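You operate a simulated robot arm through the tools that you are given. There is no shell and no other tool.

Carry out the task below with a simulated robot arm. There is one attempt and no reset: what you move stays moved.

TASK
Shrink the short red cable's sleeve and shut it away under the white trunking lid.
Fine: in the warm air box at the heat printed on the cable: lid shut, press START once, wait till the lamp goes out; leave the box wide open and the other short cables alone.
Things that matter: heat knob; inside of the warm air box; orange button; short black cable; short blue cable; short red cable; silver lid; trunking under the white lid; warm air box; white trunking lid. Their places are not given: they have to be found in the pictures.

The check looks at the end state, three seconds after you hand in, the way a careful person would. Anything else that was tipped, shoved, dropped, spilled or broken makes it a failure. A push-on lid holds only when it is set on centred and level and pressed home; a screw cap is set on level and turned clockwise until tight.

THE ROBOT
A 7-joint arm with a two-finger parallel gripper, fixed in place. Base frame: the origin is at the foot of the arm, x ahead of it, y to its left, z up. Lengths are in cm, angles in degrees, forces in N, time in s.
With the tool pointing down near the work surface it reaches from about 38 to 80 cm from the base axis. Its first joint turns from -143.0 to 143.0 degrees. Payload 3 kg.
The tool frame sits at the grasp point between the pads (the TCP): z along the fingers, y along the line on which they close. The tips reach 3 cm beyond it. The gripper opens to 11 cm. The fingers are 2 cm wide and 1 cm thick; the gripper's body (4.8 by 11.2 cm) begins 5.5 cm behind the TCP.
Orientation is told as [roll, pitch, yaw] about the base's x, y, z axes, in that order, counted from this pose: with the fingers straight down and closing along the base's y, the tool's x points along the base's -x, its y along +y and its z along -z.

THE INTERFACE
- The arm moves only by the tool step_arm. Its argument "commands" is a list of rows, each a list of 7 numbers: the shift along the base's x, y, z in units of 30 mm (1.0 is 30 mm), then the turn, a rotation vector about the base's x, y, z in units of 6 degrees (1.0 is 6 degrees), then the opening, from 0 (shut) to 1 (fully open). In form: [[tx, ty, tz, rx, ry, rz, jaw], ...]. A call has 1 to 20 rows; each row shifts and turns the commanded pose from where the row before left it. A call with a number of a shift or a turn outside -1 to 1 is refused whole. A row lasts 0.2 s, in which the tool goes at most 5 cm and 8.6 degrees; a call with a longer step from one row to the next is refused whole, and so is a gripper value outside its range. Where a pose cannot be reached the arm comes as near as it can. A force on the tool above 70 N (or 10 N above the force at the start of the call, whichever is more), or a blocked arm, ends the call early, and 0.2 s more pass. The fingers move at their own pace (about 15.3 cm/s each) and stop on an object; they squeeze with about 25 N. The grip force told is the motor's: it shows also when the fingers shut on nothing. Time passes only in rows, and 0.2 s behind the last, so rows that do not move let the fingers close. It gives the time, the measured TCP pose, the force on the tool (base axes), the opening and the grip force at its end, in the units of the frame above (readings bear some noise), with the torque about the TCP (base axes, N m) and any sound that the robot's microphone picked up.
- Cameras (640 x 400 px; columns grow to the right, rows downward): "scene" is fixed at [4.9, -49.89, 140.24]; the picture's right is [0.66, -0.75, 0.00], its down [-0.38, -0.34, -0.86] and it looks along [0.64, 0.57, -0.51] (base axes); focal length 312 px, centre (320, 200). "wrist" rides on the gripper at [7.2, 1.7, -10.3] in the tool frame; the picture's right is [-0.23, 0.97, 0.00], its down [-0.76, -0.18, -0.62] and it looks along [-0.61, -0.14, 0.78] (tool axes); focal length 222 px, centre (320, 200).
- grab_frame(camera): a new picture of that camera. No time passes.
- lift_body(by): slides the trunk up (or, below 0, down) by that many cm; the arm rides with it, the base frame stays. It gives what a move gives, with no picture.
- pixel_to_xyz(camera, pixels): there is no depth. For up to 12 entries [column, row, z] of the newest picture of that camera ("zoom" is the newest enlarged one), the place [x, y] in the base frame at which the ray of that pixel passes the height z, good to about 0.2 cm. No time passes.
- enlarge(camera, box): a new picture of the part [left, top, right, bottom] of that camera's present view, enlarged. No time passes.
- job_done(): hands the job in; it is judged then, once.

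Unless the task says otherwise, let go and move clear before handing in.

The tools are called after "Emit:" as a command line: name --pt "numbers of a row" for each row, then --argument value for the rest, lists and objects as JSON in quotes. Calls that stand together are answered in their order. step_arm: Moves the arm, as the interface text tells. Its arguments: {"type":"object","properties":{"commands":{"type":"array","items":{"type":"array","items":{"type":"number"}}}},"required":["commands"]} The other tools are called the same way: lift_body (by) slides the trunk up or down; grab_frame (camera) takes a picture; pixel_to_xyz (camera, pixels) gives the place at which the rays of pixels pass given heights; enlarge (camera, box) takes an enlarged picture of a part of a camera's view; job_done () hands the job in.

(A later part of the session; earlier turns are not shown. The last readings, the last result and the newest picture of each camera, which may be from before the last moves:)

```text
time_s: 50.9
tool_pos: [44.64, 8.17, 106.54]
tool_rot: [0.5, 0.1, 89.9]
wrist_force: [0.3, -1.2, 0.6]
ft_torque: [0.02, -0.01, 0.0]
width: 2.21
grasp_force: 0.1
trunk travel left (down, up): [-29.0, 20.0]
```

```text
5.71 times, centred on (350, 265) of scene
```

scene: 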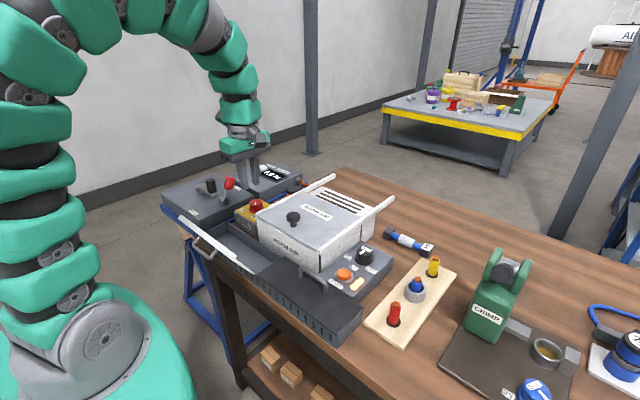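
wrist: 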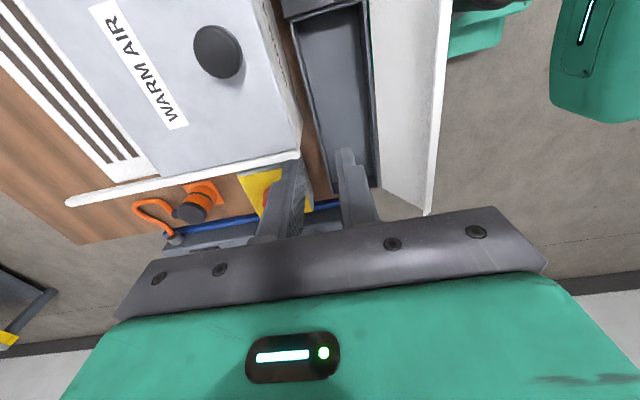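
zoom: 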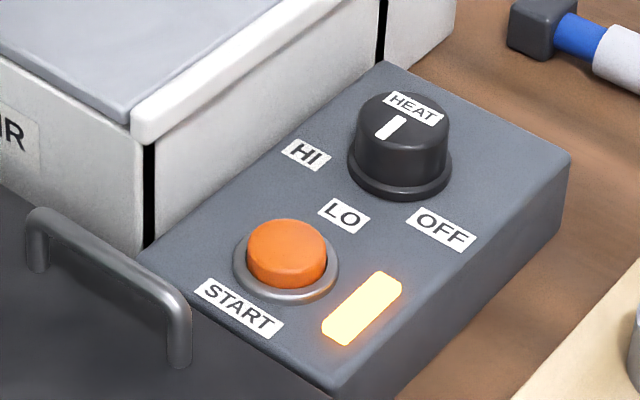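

The lamp still glows. I'll use the wait to return above the silver lid's knob without touching it.

Emit:
step_arm --pt "0.47 -0.5 -0.2 0 0 0 0.5" --pt "0.47 -0.5 -0.2 0 0 0 0.5" --pt "0.47 -0.5 -0.2 0 0 0 0.5" --pt "0.47 -0.5 -0.2 0 0 0 0.5" --pt "0.47 -0.5 -0.2 0 0 0 0.5" --pt "0 0 0 0 0 0 0.5" --pt "0 0 0 0 0 0 0.5" --pt "0 0 0 0 0 0 0.5" --pt "0 0 0 0 0 0 0.5" --pt "0 0 0 0 0 0 0.5"

Emit:
enlarge --camera "scene" --box '[310, 230, 390, 300]'

Emit:
grab_frame --camera "wrist"

```text
time_s: 53.1
tool_pos: [51.81, 0.85, 103.57]
tool_rot: [0.6, 0.1, 90.0]
wrist_force: [0.5, -0.4, -0.3]
ft_torque: [0.02, 0.01, -0.03]
width: 5.53
grasp_force: 0.0
trunk travel left (down, up): [-29.0, 20.0]
```

```text
5.71 times, centred on (350, 265) of scene
```

zoom: 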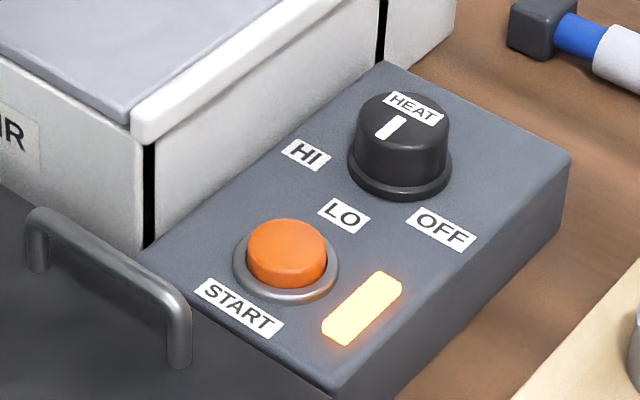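

```text
taken
```

wrist: 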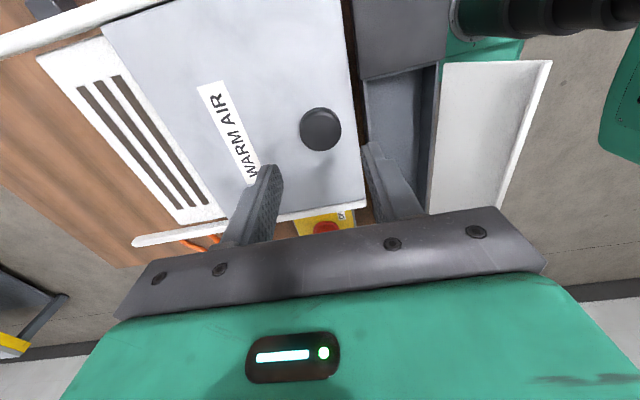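

Lamp still on; I keep waiting above the knob.

Emit:
step_arm --pt "0 0 0 0 0 0 0.5" --pt "0 0 0 0 0 0 0.5" --pt "0 0 0 0 0 0 0.5" --pt "0 0 0 0 0 0 0.5" --pt "0 0 0 0 0 0 0.5" --pt "0 0 0 0 0 0 0.5" --pt "0 0 0 0 0 0 0.5" --pt "0 0 0 0 0 0 0.5" --pt "0 0 0 0 0 0 0.5" --pt "0 0 0 0 0 0 0.5" --pt "0 0 0 0 0 0 0.5" --pt "0 0 0 0 0 0 0.5" --pt "0 0 0 0 0 0 0.5" --pt "0 0 0 0 0 0 0.5" --pt "0 0 0 0 0 0 0.5" --pt "0 0 0 0 0 0 0.5" --pt "0 0 0 0 0 0 0.5" --pt "0 0 0 0 0 0 0.5" --pt "0 0 0 0 0 0 0.5" --pt "0 0 0 0 0 0 0.5"

Emit:
enlarge --camera "scene" --box '[310, 230, 390, 300]'

```text
time_s: 57.3
tool_pos: [51.83, 0.82, 103.54]
tool_rot: [0.5, 0.1, 90.0]
wrist_force: [-0.2, 0.1, 0.4]
ft_torque: [0.0, -0.01, -0.01]
width: 5.49
grasp_force: 0.1
trunk travel left (down, up): [-29.0, 20.0]
```

```text
5.71 times, centred on (350, 265) of scene
```

zoom: 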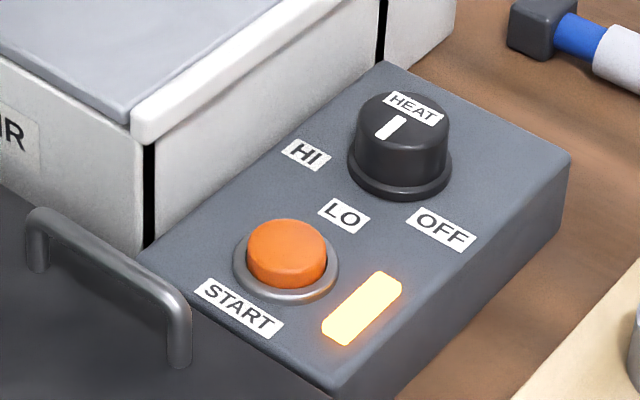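

Lamp still glowing at 57.3 s. I wait more.

Emit:
step_arm --pt "0 0 0 0 0 0 0.5" --pt "0 0 0 0 0 0 0.5" --pt "0 0 0 0 0 0 0.5" --pt "0 0 0 0 0 0 0.5" --pt "0 0 0 0 0 0 0.5" --pt "0 0 0 0 0 0 0.5" --pt "0 0 0 0 0 0 0.5" --pt "0 0 0 0 0 0 0.5" --pt "0 0 0 0 0 0 0.5" --pt "0 0 0 0 0 0 0.5" --pt "0 0 0 0 0 0 0.5" --pt "0 0 0 0 0 0 0.5" --pt "0 0 0 0 0 0 0.5" --pt "0 0 0 0 0 0 0.5" --pt "0 0 0 0 0 0 0.5" --pt "0 0 0 0 0 0 0.5" --pt "0 0 0 0 0 0 0.5" --pt "0 0 0 0 0 0 0.5" --pt "0 0 0 0 0 0 0.5" --pt "0 0 0 0 0 0 0.5"

Emit:
enlarge --camera "scene" --box '[310, 230, 390, 300]'

```text
time_s: 61.5
tool_pos: [51.73, 0.89, 103.56]
tool_rot: [0.4, 0.1, 89.9]
wrist_force: [-0.4, 0.6, 0.4]
ft_torque: [-0.01, -0.01, -0.02]
width: 5.49
grasp_force: 0.0
trunk travel left (down, up): [-29.0, 20.0]
```

```text
5.71 times, centred on (350, 265) of scene
```

zoom: 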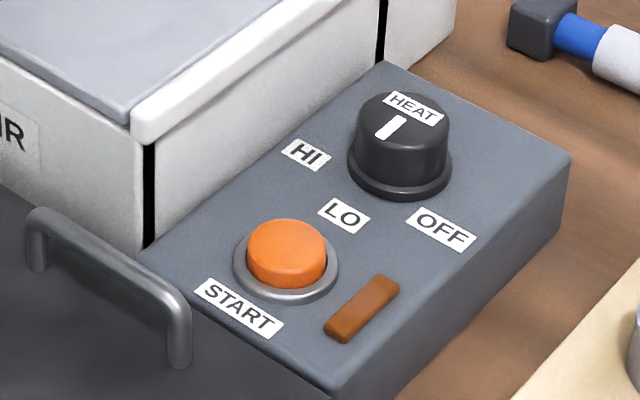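

The lamp has gone out. I'll lower onto the lid knob and grip it.

Emit:
step_arm --pt "-0.04 -0.03 -0.9 0 0 0 0.55" --pt "0 0 -0.9 0 0 0 0.55" --pt "0 0 -0.8 0 0 0 0.55" --pt "0 0 0 0 0 0 0.55" --pt "0 0 0 0 0 0 0" --pt "0 0 0 0 0 0 0" --pt "0 0 0 0 0 0 0"

```text
time_s: 63.1
tool_pos: [51.59, 0.74, 96.02]
tool_rot: [0.4, 0.1, 90.0]
wrist_force: [13.5, -1.0, 3.5]
ft_torque: [0.08, -0.42, -0.04]
width: 3.72
grasp_force: 44.8
trunk travel left (down, up): [-29.0, 20.0]
```

The knob is gripped. I'll slide the lid back open along +x.

Emit:
step_arm --pt "0.2 0 0 0 0 0 0" --pt "0.5 0 0 0 0 0 0" --pt "0.5 0 0 0 0 0 0" --pt "0.5 -0.02 0 0 0 0 0" --pt "0.5 0 0 0 0 0 0" --pt "0.5 0 0 0 0 0 0" --pt "0.5 0 0 0 0 0 0" --pt "0.5 0 0 0 0 0 0" --pt "0.5 -0.02 0 0 0 0 0" --pt "0.5 0 0 0 0 0 0" --pt "0.4 0 0 0 0 0 0" --pt "0 0 0 0 0 0 0"

Emit:
grab_frame --camera "scene"

Emit:
grab_frame --camera "wrist"

```text
time_s: 65.7
tool_pos: [67.15, 0.63, 95.74]
tool_rot: [0.4, 0.2, 90.0]
wrist_force: [0.9, 7.7, 14.9]
ft_torque: [0.13, -0.25, 0.01]
width: 3.72
grasp_force: 44.5
trunk travel left (down, up): [-29.0, 20.0]
```

```text
taken
```

scene: 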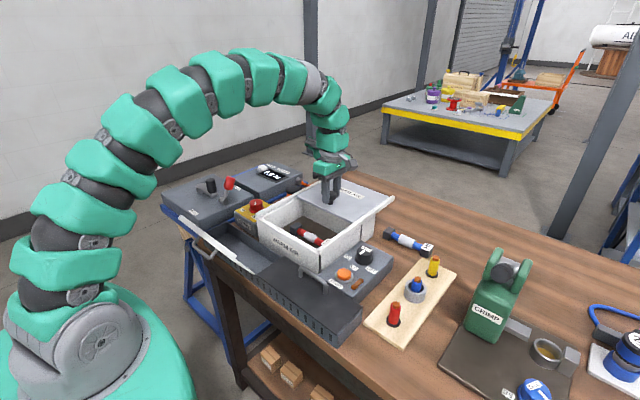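

```text
taken
```

wrist: 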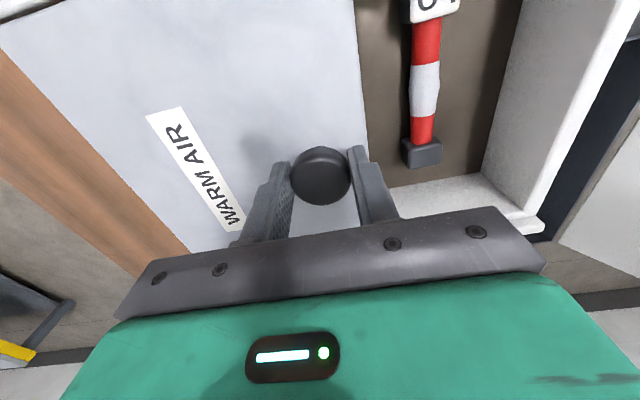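

The sleeve has shrunk close to the cable. I'll slide the lid the last bit to the open stop.

Emit:
step_arm --pt "0.1 0 0 0 0 0 0" --pt "0.1 0 0 0 0 0 0" --pt "0 0 0 0 0 0 0"

```text
time_s: 66.5
tool_pos: [67.6, 0.83, 95.83]
tool_rot: [0.3, 0.2, 89.9]
wrist_force: [0.9, 10.5, 19.7]
ft_torque: [0.26, 0.06, 0.14]
width: 3.73
grasp_force: 45.2
trunk travel left (down, up): [-29.0, 20.0]
```

Now at the original place (67.6). I'll try slightly further to see whether there's a stop.

Emit:
step_arm --pt "0.1 0 0.03 0 0 0 0" --pt "0.1 0 0 0 0 0 0" --pt "0 0 0 0 0 0 0"

Emit:
enlarge --camera "scene" --box '[240, 130, 400, 270]'

```text
time_s: 67.3
tool_pos: [68.15, 0.72, 95.87]
tool_rot: [0.4, 0.2, 90.1]
wrist_force: [-0.1, 12.4, 11.2]
ft_torque: [0.32, 0.08, 0.01]
width: 3.72
grasp_force: 44.7
trunk travel left (down, up): [-29.0, 20.0]
```

```text
2.86 times, centred on (320, 200) of scene
```

zoom: 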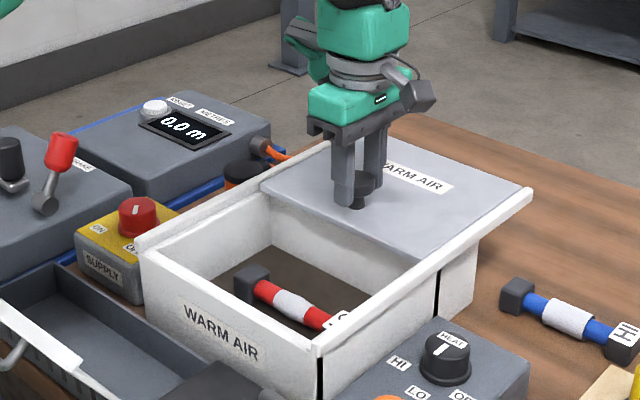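

The lid is now slightly beyond its original open place and the opening is completely free. I'll release the knob and rise.

Emit:
step_arm --pt "0 -0.03 -0.02 0 0 0 0" --pt "0 0 0 0 0 0 0.55" --pt "0 0 0 0 0 0 0.55" --pt "0 0 0.6 0 0 0 0.55" --pt "0 0 0.9 0 0 0 0.55" --pt "0 0 0.6 0 0 0 0.55" --pt "-0.9 0 0 0 0 0 0.4" --pt "-0.9 -0.05 0 0 0 0 0.4" --pt "-0.9 -0.1 0 0 0 0 0.4" --pt "-0.83 -0.1 0 0 0 0 0.4" --pt "0 0 0 0 0 0 0.4"

Emit:
grab_frame --camera "wrist"

Emit:
enlarge --camera "scene" --box '[240, 130, 400, 270]'

```text
time_s: 69.7
tool_pos: [57.48, -0.15, 102.15]
tool_rot: [0.4, 0.1, 90.0]
wrist_force: [-0.9, 0.4, -0.8]
ft_torque: [0.02, 0.01, 0.0]
width: 4.4
grasp_force: 0.0
trunk travel left (down, up): [-29.0, 20.0]
```

```text
taken
```

wrist: 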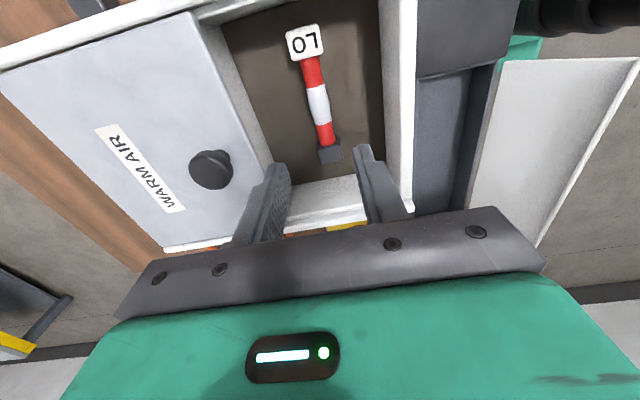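

```text
2.86 times, centred on (320, 200) of scene
```

zoom: 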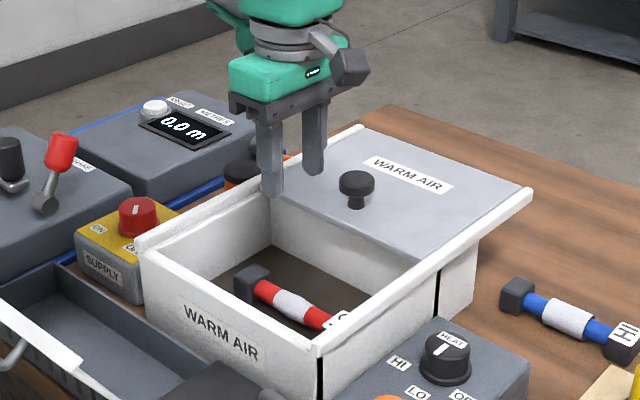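

The box is wide open and the shrunk cable lies at wrist (304,43)–(329,152). I'll measure it for the grasp.

Emit:
pixel_to_xyz --camera "wrist" --pixels '[[304, 43, 85], [329, 152, 85], [319, 103, 84.3], [313, 72, 84.3], [325, 134, 84.3], [235, 100, 92], [402, 100, 92], [345, 190, 92]]'

Emit:
enlarge --camera "wrist" --box '[220, 0, 420, 200]'

```text
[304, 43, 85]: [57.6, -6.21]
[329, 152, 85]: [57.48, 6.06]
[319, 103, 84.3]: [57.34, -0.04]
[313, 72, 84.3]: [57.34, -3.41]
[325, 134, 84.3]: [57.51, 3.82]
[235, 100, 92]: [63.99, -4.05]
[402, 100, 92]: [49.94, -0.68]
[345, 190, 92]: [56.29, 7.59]
```

```text
2.00 times, centred on (320, 100) of wrist
```

zoom: 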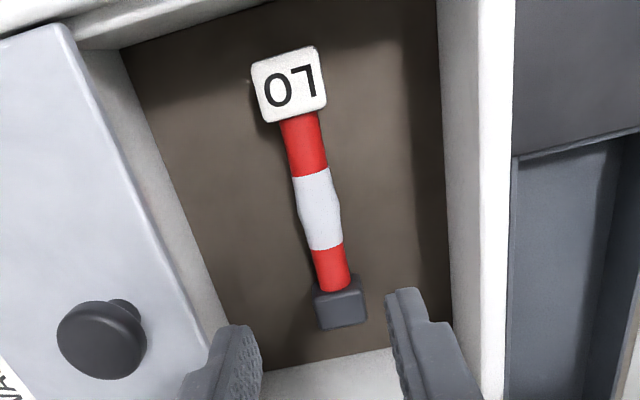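

The cable is straight along y at x≈57.45 with its middle at y≈-0.1. I'll lower the open jaws around the middle.

Emit:
step_arm --pt "0 0.02 -0.9 0 0 0 0.4" --pt "0 0 -0.9 0 0 0 0.4" --pt "0 0 -0.9 0 0 0 0.4" --pt "0 0 -0.9 0 0 0 0.4" --pt "0 0 -0.9 0 0 0 0.4" --pt "0 0 -0.5 0 0 0 0.4" --pt "0 0 0 0 0 0 0.4"

Emit:
grab_frame --camera "wrist"

```text
time_s: 71.3
tool_pos: [57.67, -0.26, 87.06]
tool_rot: [0.5, 0.2, 90.1]
wrist_force: [0.1, 0.4, -0.3]
ft_torque: [0.01, -0.01, -0.01]
width: 4.38
grasp_force: 0.0
trunk travel left (down, up): [-29.0, 20.0]
```

```text
taken
```

wrist: 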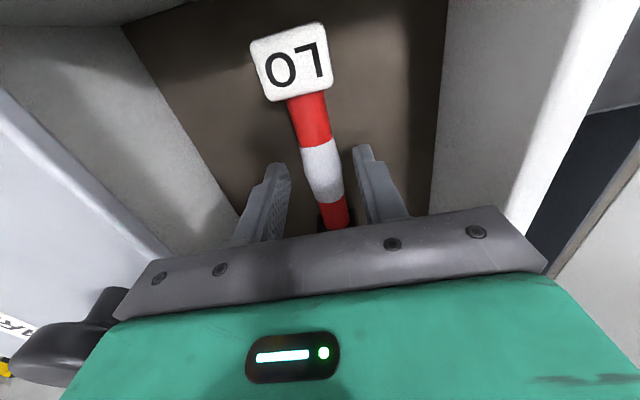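

Well centred. I'll lower a bit more, feel for the floor, then close.

Emit:
step_arm --pt "-0.03 0.03 -0.12 0 0 0 0.4" --pt "0 0 -0.12 0 0 0 0.4" --pt "0 0 -0.08 0 0 0 0.4" --pt "0 0 0 0 0 0 0.4"

```text
time_s: 72.3
tool_pos: [57.47, -0.0, 86.25]
tool_rot: [0.5, 0.0, 90.0]
wrist_force: [0.3, 0.4, 1.2]
ft_torque: [0.03, -0.05, -0.01]
width: 4.41
grasp_force: 0.2
trunk travel left (down, up): [-29.0, 20.0]
```

No floor contact yet at z=86.25. I'll go another 0.3 cm and close.

Emit:
step_arm --pt "0 0 -0.1 0 0 0 0.4" --pt "0 0 0 0 0 0 0.4" --pt "0 0 0 0 0 0 0" --pt "0 0 0 0 0 0 0" --pt "0 0 0 0 0 0 0"

Emit:
grab_frame --camera "wrist"

```text
time_s: 73.5
tool_pos: [57.46, -0.17, 86.35]
tool_rot: [0.1, 0.1, 90.0]
wrist_force: [15.2, 0.8, 55.8]
ft_torque: [0.16, -1.1, -0.25]
width: 2.96
grasp_force: 25.0
trunk travel left (down, up): [-29.0, 20.0]
```

```text
taken
```

wrist: 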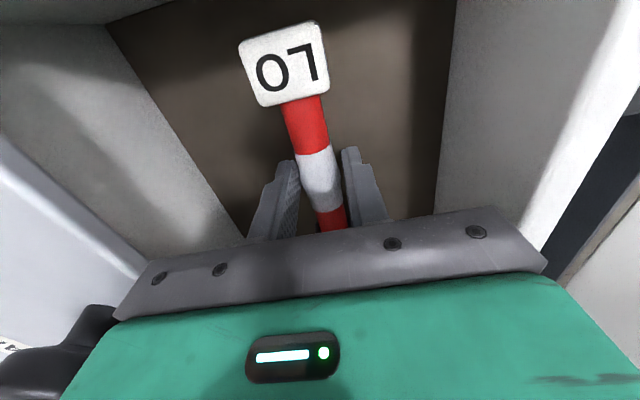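

Gripped at 2.96 cm. I'll lift slowly and check the hold.

Emit:
step_arm --pt "-0.02 0 0.15 0 0 0 0" --pt "0 0 0.3 0 0 0 0" --pt "0 0 0.5 0 0 0 0" --pt "0 0 0 0 0 0 0"

Emit:
grab_frame --camera "wrist"

Emit:
enlarge --camera "scene" --box '[240, 130, 400, 270]'

```text
time_s: 74.5
tool_pos: [57.32, -0.07, 88.66]
tool_rot: [0.6, 0.1, 89.9]
wrist_force: [0.2, 0.1, -0.4]
ft_torque: [0.04, 0.01, 0.02]
width: 2.96
grasp_force: 25.2
trunk travel left (down, up): [-29.0, 20.0]
```

```text
taken
```

wrist: 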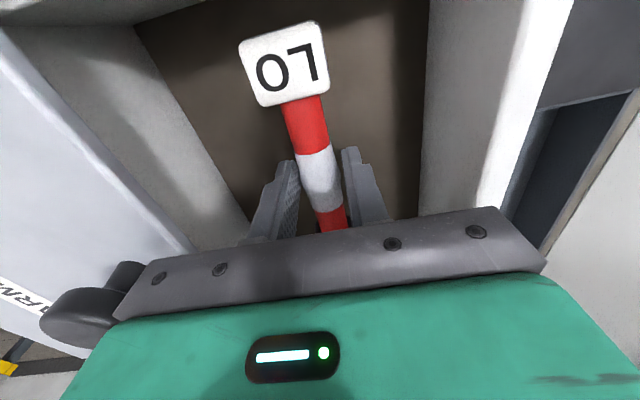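

```text
2.86 times, centred on (320, 200) of scene
```

zoom: 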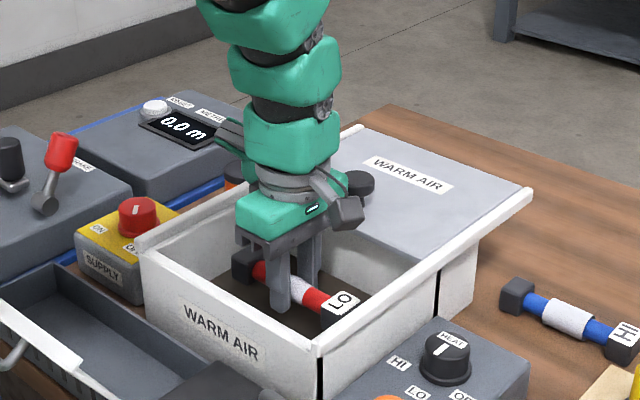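

The cable is held level. I'll raise to z≈101 and carry it over to the trunking, stopping high to look.

Emit:
step_arm --pt "0 0 0.9 0 0 0 0" --pt "0 0 0.9 0 0 0 0" --pt "0 0 0.9 0 0 0 0" --pt "0 0 0.9 0 0 0 0" --pt "0 0 0.6 0 0 0 0" --pt "-0.75 0.6 0 0 0 0 0" --pt "-0.75 0.6 0 0 0 0 0" --pt "-0.75 0.6 0 0 0 0 0" --pt "-0.75 0.6 0 0 0 0 0" --pt "-0.75 0.6 0 0 0 0 0" --pt "-0.75 0.6 0 0 0 0 0" --pt "-0.65 0.6 0 0 0 0 0" --pt "0 0 0 0 0 0 0"

Emit:
grab_frame --camera "wrist"

Emit:
grab_frame --camera "scene"

```text
time_s: 77.3
tool_pos: [42.02, 12.55, 101.1]
tool_rot: [0.3, 0.0, 90.1]
wrist_force: [-0.3, -0.7, -1.1]
ft_torque: [0.01, -0.05, -0.01]
width: 2.98
grasp_force: 25.4
trunk travel left (down, up): [-29.0, 20.0]
```

```text
taken
```

wrist: 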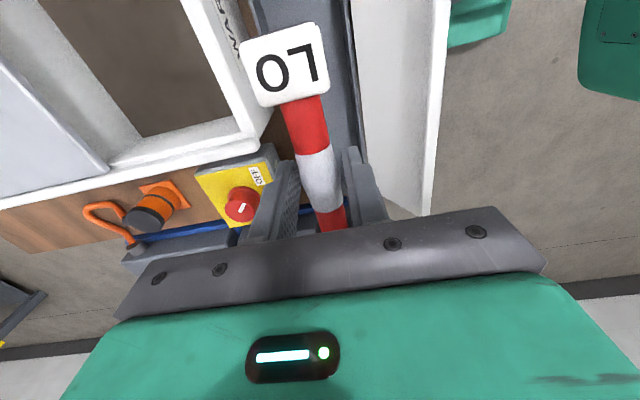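

```text
taken
```

scene: 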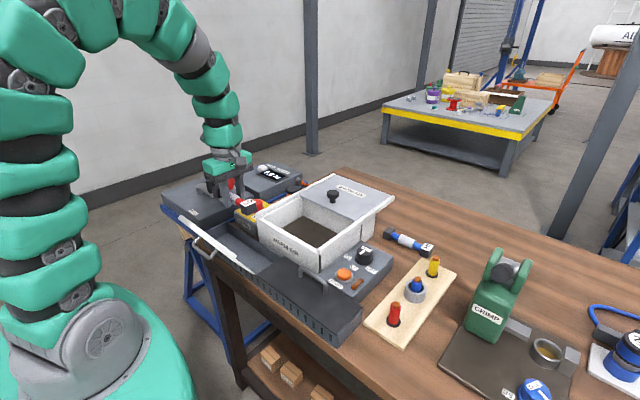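

I'll fix the trunking rim height by intersecting the scene ray of the rim corner (281,257) with the near-vertical wrist ray found before (x≈45.2, y≈0.1).

Emit:
pixel_to_xyz --camera "scene" --pixels '[[281.2, 257, 83], [281.2, 257, 84], [281.2, 257, 85], [281.2, 257, 86], [227.5, 222, 83], [227.5, 222, 84], [227.5, 222, 85], [227.5, 222, 86], [255, 273.7, 84], [255, 273.7, 85], [236.3, 258.7, 90], [178.7, 216.2, 90]]'

Emit:
pixel_to_xyz --camera "wrist" --pixels '[[350, 5, 85], [357, 100, 85], [252, 5, 85], [360, 5, 85], [365, 140, 85], [448, 5, 90], [428, 213, 90], [385, 200, 86], [240, 205, 89], [205, 175, 86]]'

Emit:
enlarge --camera "wrist" --box '[220, 0, 460, 220]'

Emit:
enlarge --camera "scene" --box '[170, 140, 310, 280]'

```text
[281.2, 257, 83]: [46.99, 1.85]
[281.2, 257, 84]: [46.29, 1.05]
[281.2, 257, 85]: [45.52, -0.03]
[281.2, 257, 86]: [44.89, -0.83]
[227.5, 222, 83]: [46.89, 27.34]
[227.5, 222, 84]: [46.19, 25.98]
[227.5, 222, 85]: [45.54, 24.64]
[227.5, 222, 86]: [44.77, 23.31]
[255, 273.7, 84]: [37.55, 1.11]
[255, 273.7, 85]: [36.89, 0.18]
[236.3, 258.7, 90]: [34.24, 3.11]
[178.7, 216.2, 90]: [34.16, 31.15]
```

```text
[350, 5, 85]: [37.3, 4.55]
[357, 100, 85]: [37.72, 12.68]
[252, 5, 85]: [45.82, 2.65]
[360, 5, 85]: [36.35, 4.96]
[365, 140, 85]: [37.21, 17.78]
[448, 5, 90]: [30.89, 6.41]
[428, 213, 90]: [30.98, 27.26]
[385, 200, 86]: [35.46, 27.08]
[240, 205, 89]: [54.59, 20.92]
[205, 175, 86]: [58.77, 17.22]
```

```text
1.82 times, centred on (340, 110) of wrist
```

zoom: 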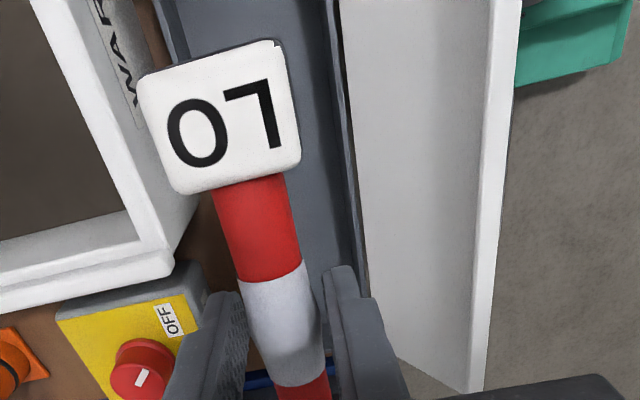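

```text
2.86 times, centred on (240, 210) of scene
```

zoom: 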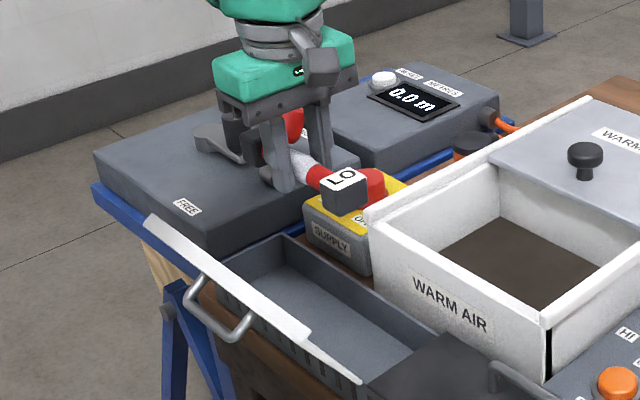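

The tray rim is at z≈85.2, x 37.3–45.5, y 0–24.6. I'll centre at (41.4,12.3) and lower to z≈88, then check.

Emit:
step_arm --pt "-0.2 -0.08 -0.5 0 0 0 0" --pt "0 0 -0.8 0 0 0 0" --pt "0 0 -0.8 0 0 0 0" --pt "0 0 -0.8 0 0 0 0" --pt "0 0 -0.7 0 0 0 0" --pt "0 0 -0.5 0 0 0 0" --pt "0 0 0 0 0 0 0"

Emit:
grab_frame --camera "wrist"

Emit:
enlarge --camera "scene" --box '[170, 140, 310, 280]'

```text
time_s: 78.9
tool_pos: [41.45, 12.28, 88.99]
tool_rot: [0.6, 0.1, 90.0]
wrist_force: [-0.7, 0.0, -1.4]
ft_torque: [-0.03, 0.02, 0.0]
width: 2.98
grasp_force: 24.9
trunk travel left (down, up): [-29.0, 20.0]
```

```text
taken
```

wrist: 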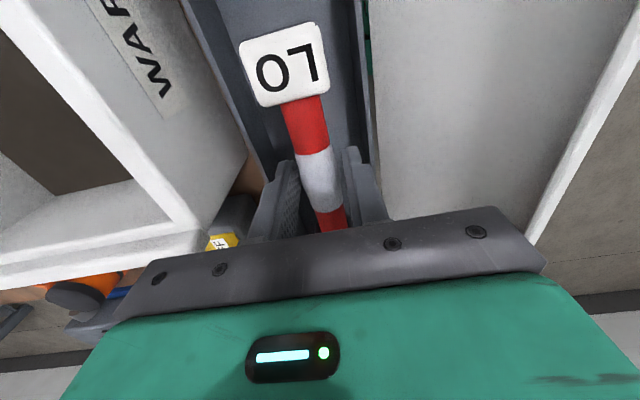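

```text
2.86 times, centred on (240, 210) of scene
```

zoom: 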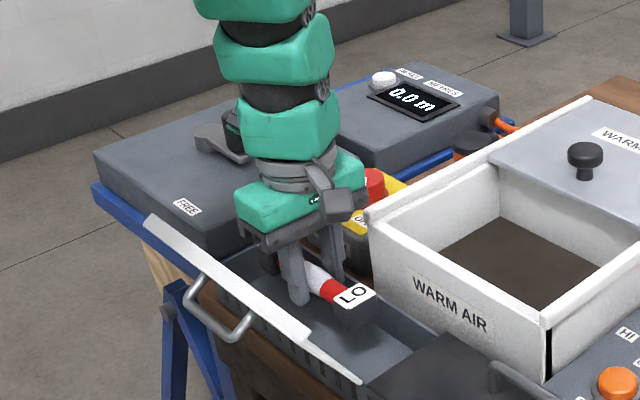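

The cable is over the tray's middle and clear of the rims. I'll lower gently until it touches the floor.

Emit:
step_arm --pt "0 0 -0.3 0 0 0 0" --pt "0 0 -0.3 0 0 0 0" --pt "0 0 -0.3 0 0 0 0" --pt "0 0 -0.2 0 0 0 0" --pt "0 0 0 0 0 0 0"

Emit:
grab_frame --camera "wrist"

```text
time_s: 80.1
tool_pos: [41.37, 12.23, 85.77]
tool_rot: [0.5, 0.1, 90.0]
wrist_force: [0.3, 0.3, -1.4]
ft_torque: [0.03, 0.07, 0.01]
width: 2.96
grasp_force: 24.9
trunk travel left (down, up): [-29.0, 20.0]
```

```text
taken
```

wrist: 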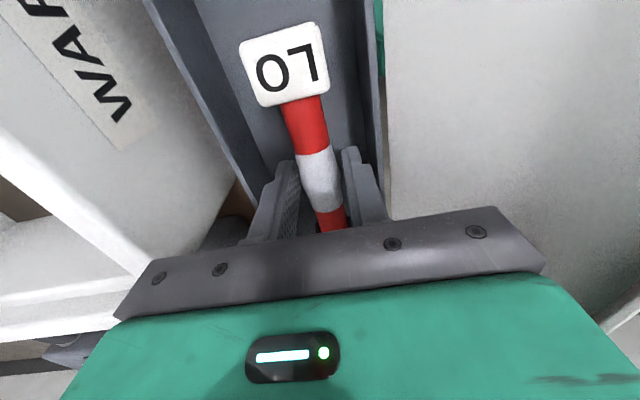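

No contact yet at z=85.8. I'll continue in small steps.

Emit:
step_arm --pt "0.03 0 -0.12 0 0 0 0" --pt "0 0 -0.12 0 0 0 0" --pt "0 0 -0.1 0 0 0 0" --pt "0 0 0 0 0 0 0"

Emit:
enlarge --camera "scene" --box '[180, 160, 310, 280]'

```text
time_s: 81.1
tool_pos: [41.32, 12.31, 84.67]
tool_rot: [0.4, 0.1, 90.0]
wrist_force: [0.0, 0.2, -1.7]
ft_torque: [0.02, 0.0, -0.01]
width: 2.95
grasp_force: 24.8
trunk travel left (down, up): [-29.0, 20.0]
```

```text
3.33 times, centred on (245, 220) of scene
```

zoom: 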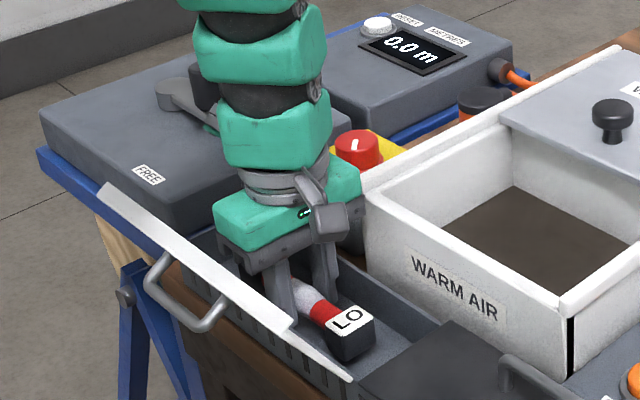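

Still free at 84.7. Continue down slowly.

Emit:
step_arm --pt "0.02 0 -0.1 0 0 0 0" --pt "0 0 -0.1 0 0 0 0" --pt "0 0 -0.06 0 0 0 0" --pt "0 0 0 0 0 0 0"

Emit:
grab_frame --camera "wrist"

```text
time_s: 82.1
tool_pos: [41.4, 12.38, 83.94]
tool_rot: [0.4, 0.1, 89.9]
wrist_force: [1.1, 0.8, -0.9]
ft_torque: [-0.02, 0.02, -0.01]
width: 2.94
grasp_force: 25.2
trunk travel left (down, up): [-29.0, 20.0]
```

```text
taken
```

wrist: 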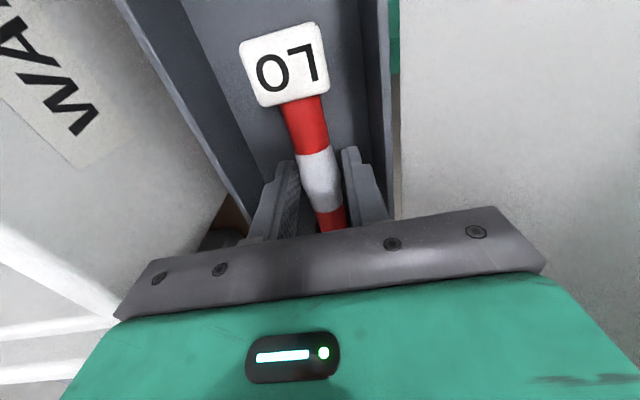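

Still no touch at z=83.9. A few more millimetres.

Emit:
step_arm --pt "0 0 -0.08 0 0 0 0" --pt "0 0 -0.08 0 0 0 0" --pt "0 0 0 0 0 0 0"

Emit:
enlarge --camera "scene" --box '[200, 200, 290, 280]'

```text
time_s: 82.9
tool_pos: [41.4, 12.41, 83.46]
tool_rot: [0.4, 0.0, 90.0]
wrist_force: [-1.0, 1.1, 2.0]
ft_torque: [0.02, -0.03, -0.02]
width: 2.94
grasp_force: 24.7
trunk travel left (down, up): [-29.0, 20.0]
```

```text
5.00 times, centred on (245, 240) of scene
```

zoom: 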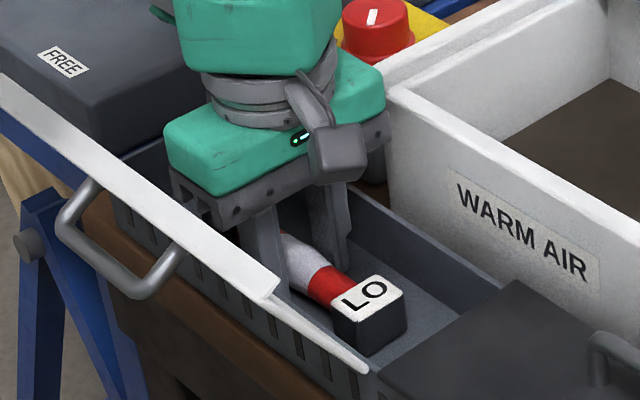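

Force rose by about 3 N, likely just touching. One more small step to confirm.

Emit:
step_arm --pt "0 0 -0.07 0 0 0 0" --pt "0 0 0 0 0 0 0"

```text
time_s: 83.5
tool_pos: [41.34, 12.27, 83.37]
tool_rot: [0.2, 0.1, 90.0]
wrist_force: [-2.0, 1.3, 44.5]
ft_torque: [0.04, -0.76, -0.06]
width: 2.97
grasp_force: 24.9
trunk travel left (down, up): [-29.0, 20.0]
```

Floor contact confirmed (44 N). I'll ease up, open just enough, and rise straight up.

Emit:
step_arm --pt "0 0 0.07 0 0 0 0" --pt "0 0 0 0 0 0 0.37" --pt "0 0 0 0 0 0 0.37" --pt "0 0 0.2 0 0 0 0.37" --pt "0 0 0.4 0 0 0 0.37" --pt "0 0 0.8 0 0 0 0.37" --pt "0 0 0.9 0 0 0 0.37" --pt "0 0 0.9 0 0 0 0.37" --pt "0 0 0.9 0 0 0 0.37" --pt "0 0 0.9 0 0 0 0.37" --pt "0 0 0.9 0 0 0 0.37"

Emit:
grab_frame --camera "wrist"

Emit:
grab_frame --camera "scene"

```text
time_s: 85.9
tool_pos: [41.49, 12.42, 101.26]
tool_rot: [0.5, 0.1, 89.9]
wrist_force: [-0.4, 0.1, -0.3]
ft_torque: [-0.01, -0.03, -0.02]
width: 4.08
grasp_force: 0.1
trunk travel left (down, up): [-29.0, 20.0]
```

```text
taken
```

wrist: 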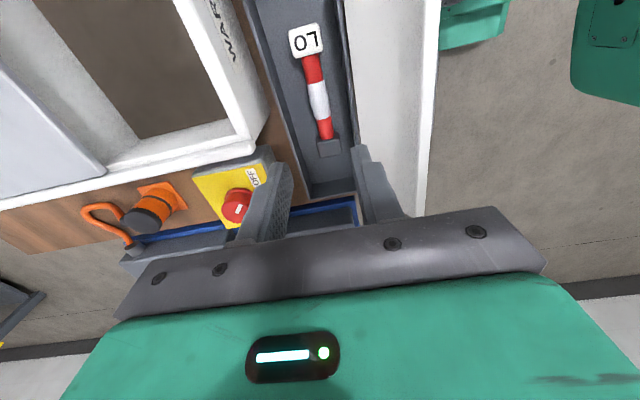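

```text
taken
```

scene: 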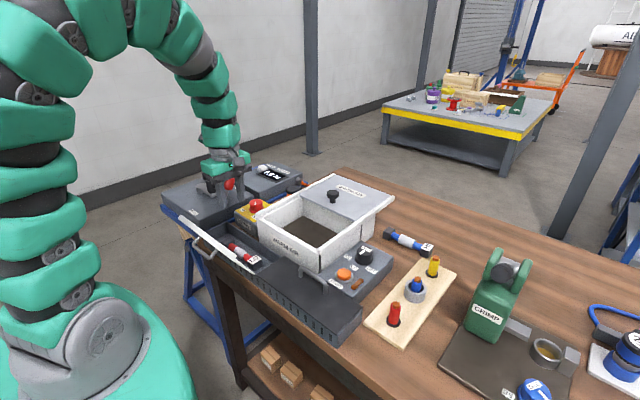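

The cable lies flat within the tray at wrist (305,40)–(328,148). Next I close the fingers and move to the outside of the white lid at about (30,20), staying high, to test the reach.

Emit:
pixel_to_xyz --camera "wrist" --pixels '[[305, 40, 82.2], [328, 148, 82.2], [437, 50, 93], [425, 160, 93], [420, 215, 93], [424, 100, 93], [440, 5, 93], [346, 60, 85.2], [262, 60, 85.2], [335, 195, 85.2]]'

Emit:
step_arm --pt "-0.6 0.45 0 0 0 0 0" --pt "-0.6 0.45 0 0 0 0 0" --pt "-0.6 0.45 0 0 0 0 0" --pt "-0.6 0.45 0 0 0 0 0" --pt "-0.6 0.4 0 0 0 0 0" --pt "-0.6 0.3 0 0 0 0 0" --pt "0 0 0 0 0 0 0"

Emit:
grab_frame --camera "wrist"

Emit:
grab_frame --camera "scene"

```text
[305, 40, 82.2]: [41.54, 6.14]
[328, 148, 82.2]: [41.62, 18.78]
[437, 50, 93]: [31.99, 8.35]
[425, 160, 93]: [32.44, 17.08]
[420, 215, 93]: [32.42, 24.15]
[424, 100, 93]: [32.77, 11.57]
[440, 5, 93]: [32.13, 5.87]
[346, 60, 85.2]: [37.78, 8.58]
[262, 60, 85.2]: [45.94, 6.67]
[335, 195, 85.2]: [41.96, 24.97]
```

```text
time_s: 87.5
tool_pos: [30.63, 19.89, 101.07]
tool_rot: [0.4, 0.0, 89.9]
wrist_force: [-0.6, 0.9, -0.3]
ft_torque: [0.02, 0.02, 0.01]
width: 0.01
grasp_force: 25.2
trunk travel left (down, up): [-29.0, 20.0]
```

```text
taken
```

wrist: 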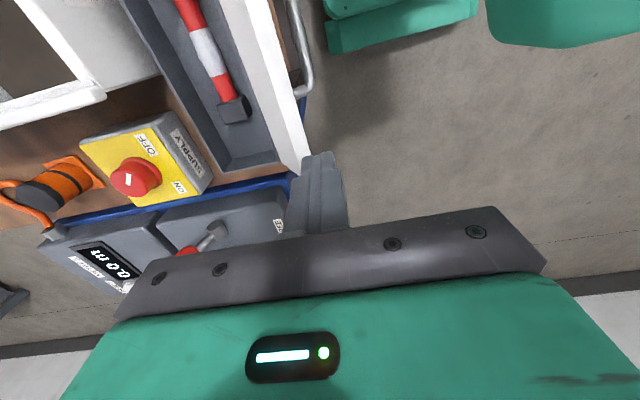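

```text
taken
```

scene: 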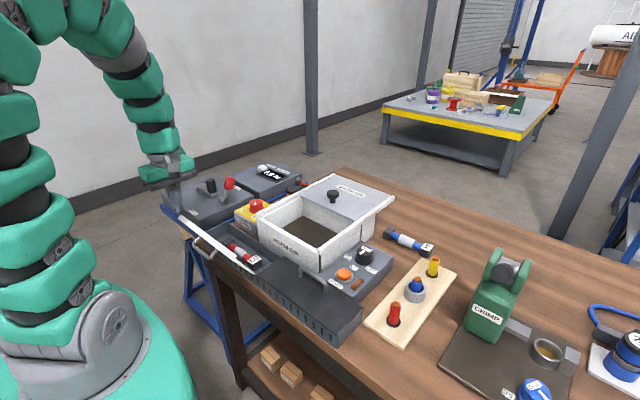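

The pose at (30.6,19.9) was reached; the lid is seen nearly edge-on with its handle at wrist (305,80). I'll enlarge and measure the lid edge.

Emit:
enlarge --camera "wrist" --box '[160, 0, 360, 240]'

Emit:
pixel_to_xyz --camera "wrist" --pixels '[[303, 160, 93], [291, 170, 93], [257, 20, 93], [303, 160, 92], [257, 20, 92], [303, 160, 94], [257, 20, 94], [305, 92, 88], [292, 5, 88], [310, 60, 86]]'

Emit:
pixel_to_xyz --camera "scene" --pixels '[[178.7, 216.2, 92], [178.7, 216.2, 93], [178.7, 216.2, 94], [236.3, 258.7, 92], [236.3, 258.7, 93], [236.3, 258.7, 94], [212, 257, 86], [212, 257, 88], [196, 243, 86], [196, 243, 88]]'

Emit:
enlarge --camera "scene" --box '[150, 140, 290, 290]'

```text
1.67 times, centred on (260, 120) of wrist
```

zoom: 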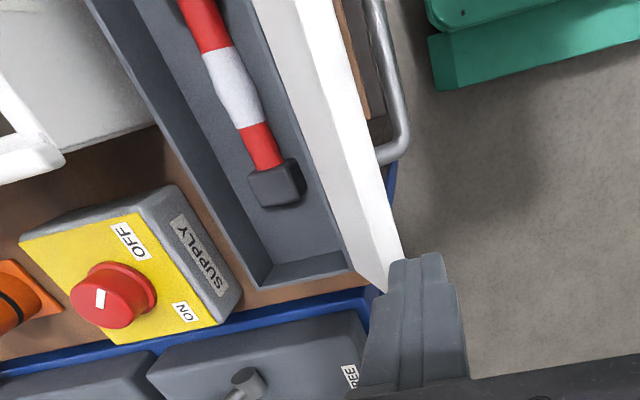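

```text
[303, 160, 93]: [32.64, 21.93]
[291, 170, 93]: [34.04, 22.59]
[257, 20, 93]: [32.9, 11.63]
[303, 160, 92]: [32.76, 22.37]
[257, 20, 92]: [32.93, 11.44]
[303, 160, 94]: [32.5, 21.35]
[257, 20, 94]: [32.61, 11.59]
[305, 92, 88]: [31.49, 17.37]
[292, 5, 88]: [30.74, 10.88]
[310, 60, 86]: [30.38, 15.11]
```

```text
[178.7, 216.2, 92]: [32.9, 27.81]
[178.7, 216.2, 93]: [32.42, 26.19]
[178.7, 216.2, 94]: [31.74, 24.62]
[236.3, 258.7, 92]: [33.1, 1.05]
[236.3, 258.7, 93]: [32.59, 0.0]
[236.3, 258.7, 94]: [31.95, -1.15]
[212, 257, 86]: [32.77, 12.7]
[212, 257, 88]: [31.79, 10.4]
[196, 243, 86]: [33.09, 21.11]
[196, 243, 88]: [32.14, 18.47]
```

```text
2.67 times, centred on (220, 215) of scene
```

zoom: 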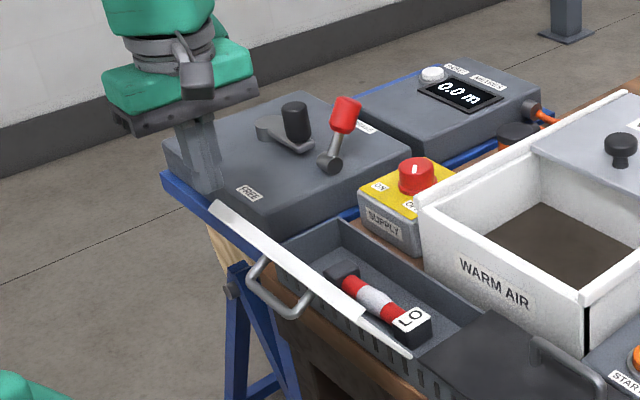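

The free edge is at about (32.5, z 93), the handle spans y≈10–18, so I'll push at y≈22. I move there and lower the closed fingers outside the lid to tips at z≈89.

Emit:
step_arm --pt "-0.15 0.7 0 0 0 0 0" --pt "0 0 -0.8 0 0 0 0" --pt "0 0 -0.8 0 0 0 0" --pt "0 0 -0.8 0 0 0 0" --pt "0 0 -0.6 0 0 0 0" --pt "0 0 0 0 0 0 0"

Emit:
grab_frame --camera "wrist"

Emit:
enlarge --camera "scene" --box '[120, 140, 260, 290]'

```text
time_s: 88.9
tool_pos: [30.27, 22.04, 92.22]
tool_rot: [0.4, 0.1, 90.0]
wrist_force: [-0.3, 0.5, -0.4]
ft_torque: [0.01, 0.0, 0.02]
width: 0.0
grasp_force: 24.1
trunk travel left (down, up): [-29.0, 20.0]
```

```text
taken
```

wrist: 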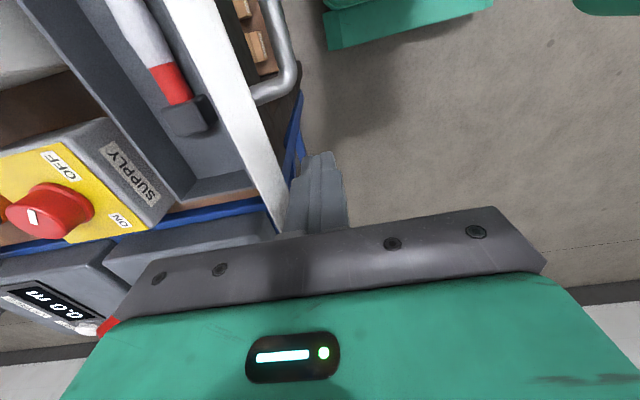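

```text
2.67 times, centred on (190, 215) of scene
```

zoom: 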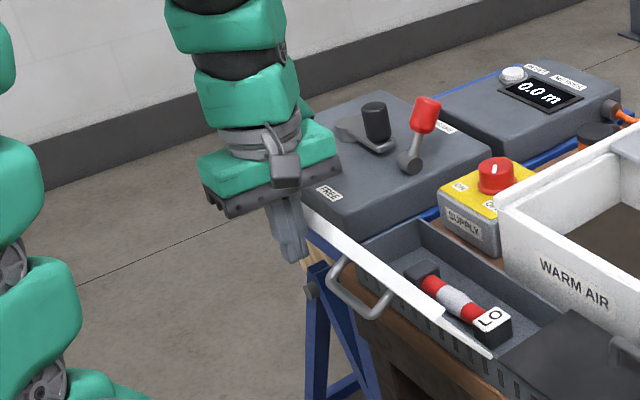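

The closed fingers hang just outside the free edge. Before pushing I'll check the levers' places near the wing's path (red lever: scene (228.6,182.4), wrist (107,325)).

Emit:
pixel_to_xyz --camera "scene" --pixels '[[228.6, 182.4, 90], [228.6, 182.4, 94], [228.6, 182.4, 98], [228.6, 182.4, 102], [210.6, 180, 90], [210.6, 180, 94], [210.6, 180, 98], [193.7, 212, 88], [193.7, 212, 91], [183, 195, 90], [197, 230, 85]]'

Emit:
pixel_to_xyz --camera "wrist" --pixels '[[107, 325, 90], [107, 325, 94], [107, 325, 98], [275, 215, 93], [180, 245, 90], [270, 225, 90]]'

```text
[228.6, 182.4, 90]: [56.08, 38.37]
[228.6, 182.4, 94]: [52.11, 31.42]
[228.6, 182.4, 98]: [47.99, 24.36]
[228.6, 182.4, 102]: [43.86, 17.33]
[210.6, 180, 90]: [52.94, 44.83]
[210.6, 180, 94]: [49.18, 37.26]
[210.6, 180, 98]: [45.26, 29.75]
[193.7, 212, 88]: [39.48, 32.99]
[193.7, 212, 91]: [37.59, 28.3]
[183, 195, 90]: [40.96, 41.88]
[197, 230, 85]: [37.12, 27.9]
```

```text
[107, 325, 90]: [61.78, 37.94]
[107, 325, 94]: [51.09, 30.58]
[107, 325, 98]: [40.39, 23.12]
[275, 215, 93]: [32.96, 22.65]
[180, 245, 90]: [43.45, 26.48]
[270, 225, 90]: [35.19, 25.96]
```

The levers top out near z=94–95 and x≥49, so the wing at z≥98 is clear. I'll push the lid's free edge towards +x by about 3 cm.

Emit:
step_arm --pt "0.2 0 0 0 0 0 0" --pt "0.25 0 0 0 0 0 0" --pt "0.25 0 0.03 0 0 0 0" --pt "0.25 0 0.03 0 0 0 0" --pt "0 0 0 0 0 0 0"

Emit:
grab_frame --camera "wrist"

Emit:
enlarge --camera "scene" --box '[140, 150, 280, 290]'

```text
time_s: 90.1
tool_pos: [33.03, 21.88, 92.35]
tool_rot: [0.6, 0.1, 89.9]
wrist_force: [0.4, -0.6, 0.0]
ft_torque: [-0.03, 0.0, -0.01]
width: 0.0
grasp_force: 25.0
trunk travel left (down, up): [-29.0, 20.0]
```

```text
taken
```

wrist: 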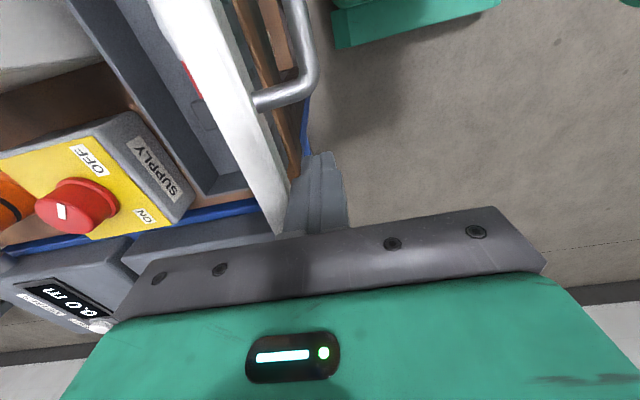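

```text
2.86 times, centred on (210, 220) of scene
```

zoom: 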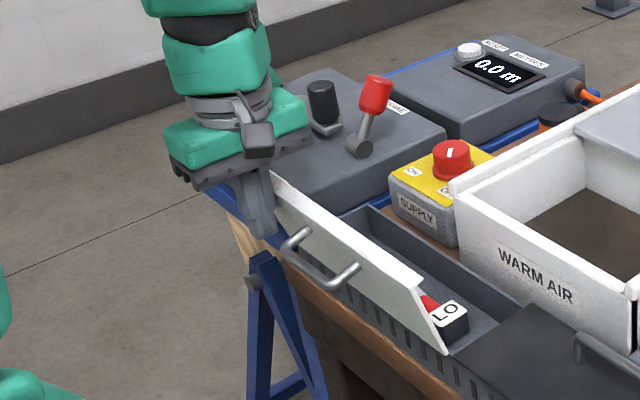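

The lid swings up easily with hardly any force. I'll keep pushing past vertical.

Emit:
step_arm --pt "0.25 0 0.03 0 0 0 0" --pt "0.25 0 0.03 0 0 0 0" --pt "0.25 0 0.03 0 0 0 0" --pt "0.25 0 0 0 0 0 0" --pt "0 0 0 0 0 0 0"

Emit:
grab_frame --camera "wrist"

Emit:
enlarge --camera "scene" --box '[140, 150, 280, 290]'

```text
time_s: 91.3
tool_pos: [36.12, 21.84, 92.49]
tool_rot: [0.5, 0.0, 90.0]
wrist_force: [0.1, 0.5, 0.3]
ft_torque: [-0.03, 0.02, 0.03]
width: 0.0
grasp_force: 24.6
trunk travel left (down, up): [-29.0, 20.0]
```

```text
taken
```

wrist: 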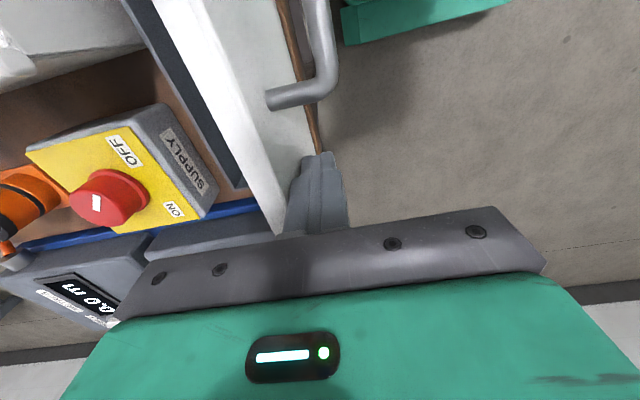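

```text
2.86 times, centred on (210, 220) of scene
```

zoom: 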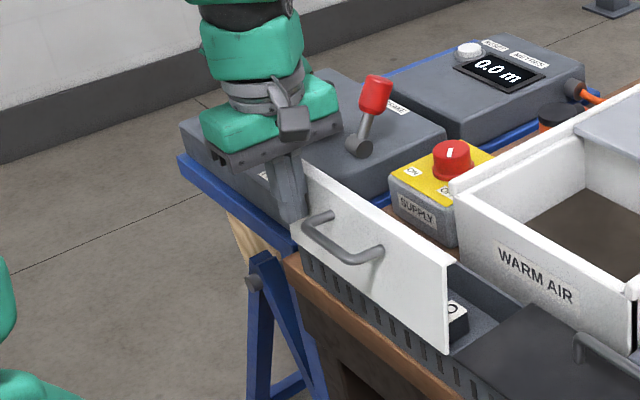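

The lid stands about vertical. I'll continue to push it over centre towards closing.

Emit:
step_arm --pt "0.25 0 0 0 0 0 0" --pt "0.25 0 0 0 0 0 0" --pt "0.25 0 0 0 0 0 0" --pt "0.25 0 0 0 0 0 0" --pt "0 0 0 0 0 0 0"

Emit:
grab_frame --camera "wrist"

Emit:
enlarge --camera "scene" --box '[140, 150, 280, 290]'

```text
time_s: 92.5
tool_pos: [39.02, 21.9, 92.6]
tool_rot: [0.5, 0.1, 90.0]
wrist_force: [0.5, 0.7, 0.4]
ft_torque: [0.0, 0.02, 0.02]
width: 0.01
grasp_force: 24.6
trunk travel left (down, up): [-29.0, 20.0]
```

```text
taken
```

wrist: 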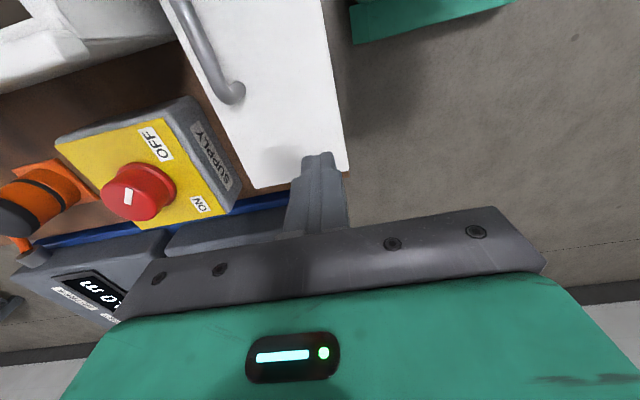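

```text
2.86 times, centred on (210, 220) of scene
```

zoom: 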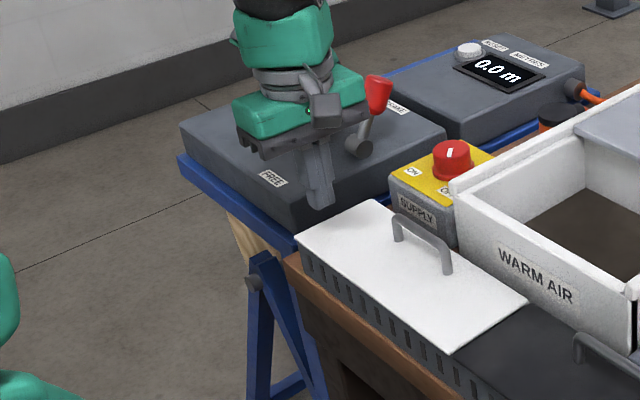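

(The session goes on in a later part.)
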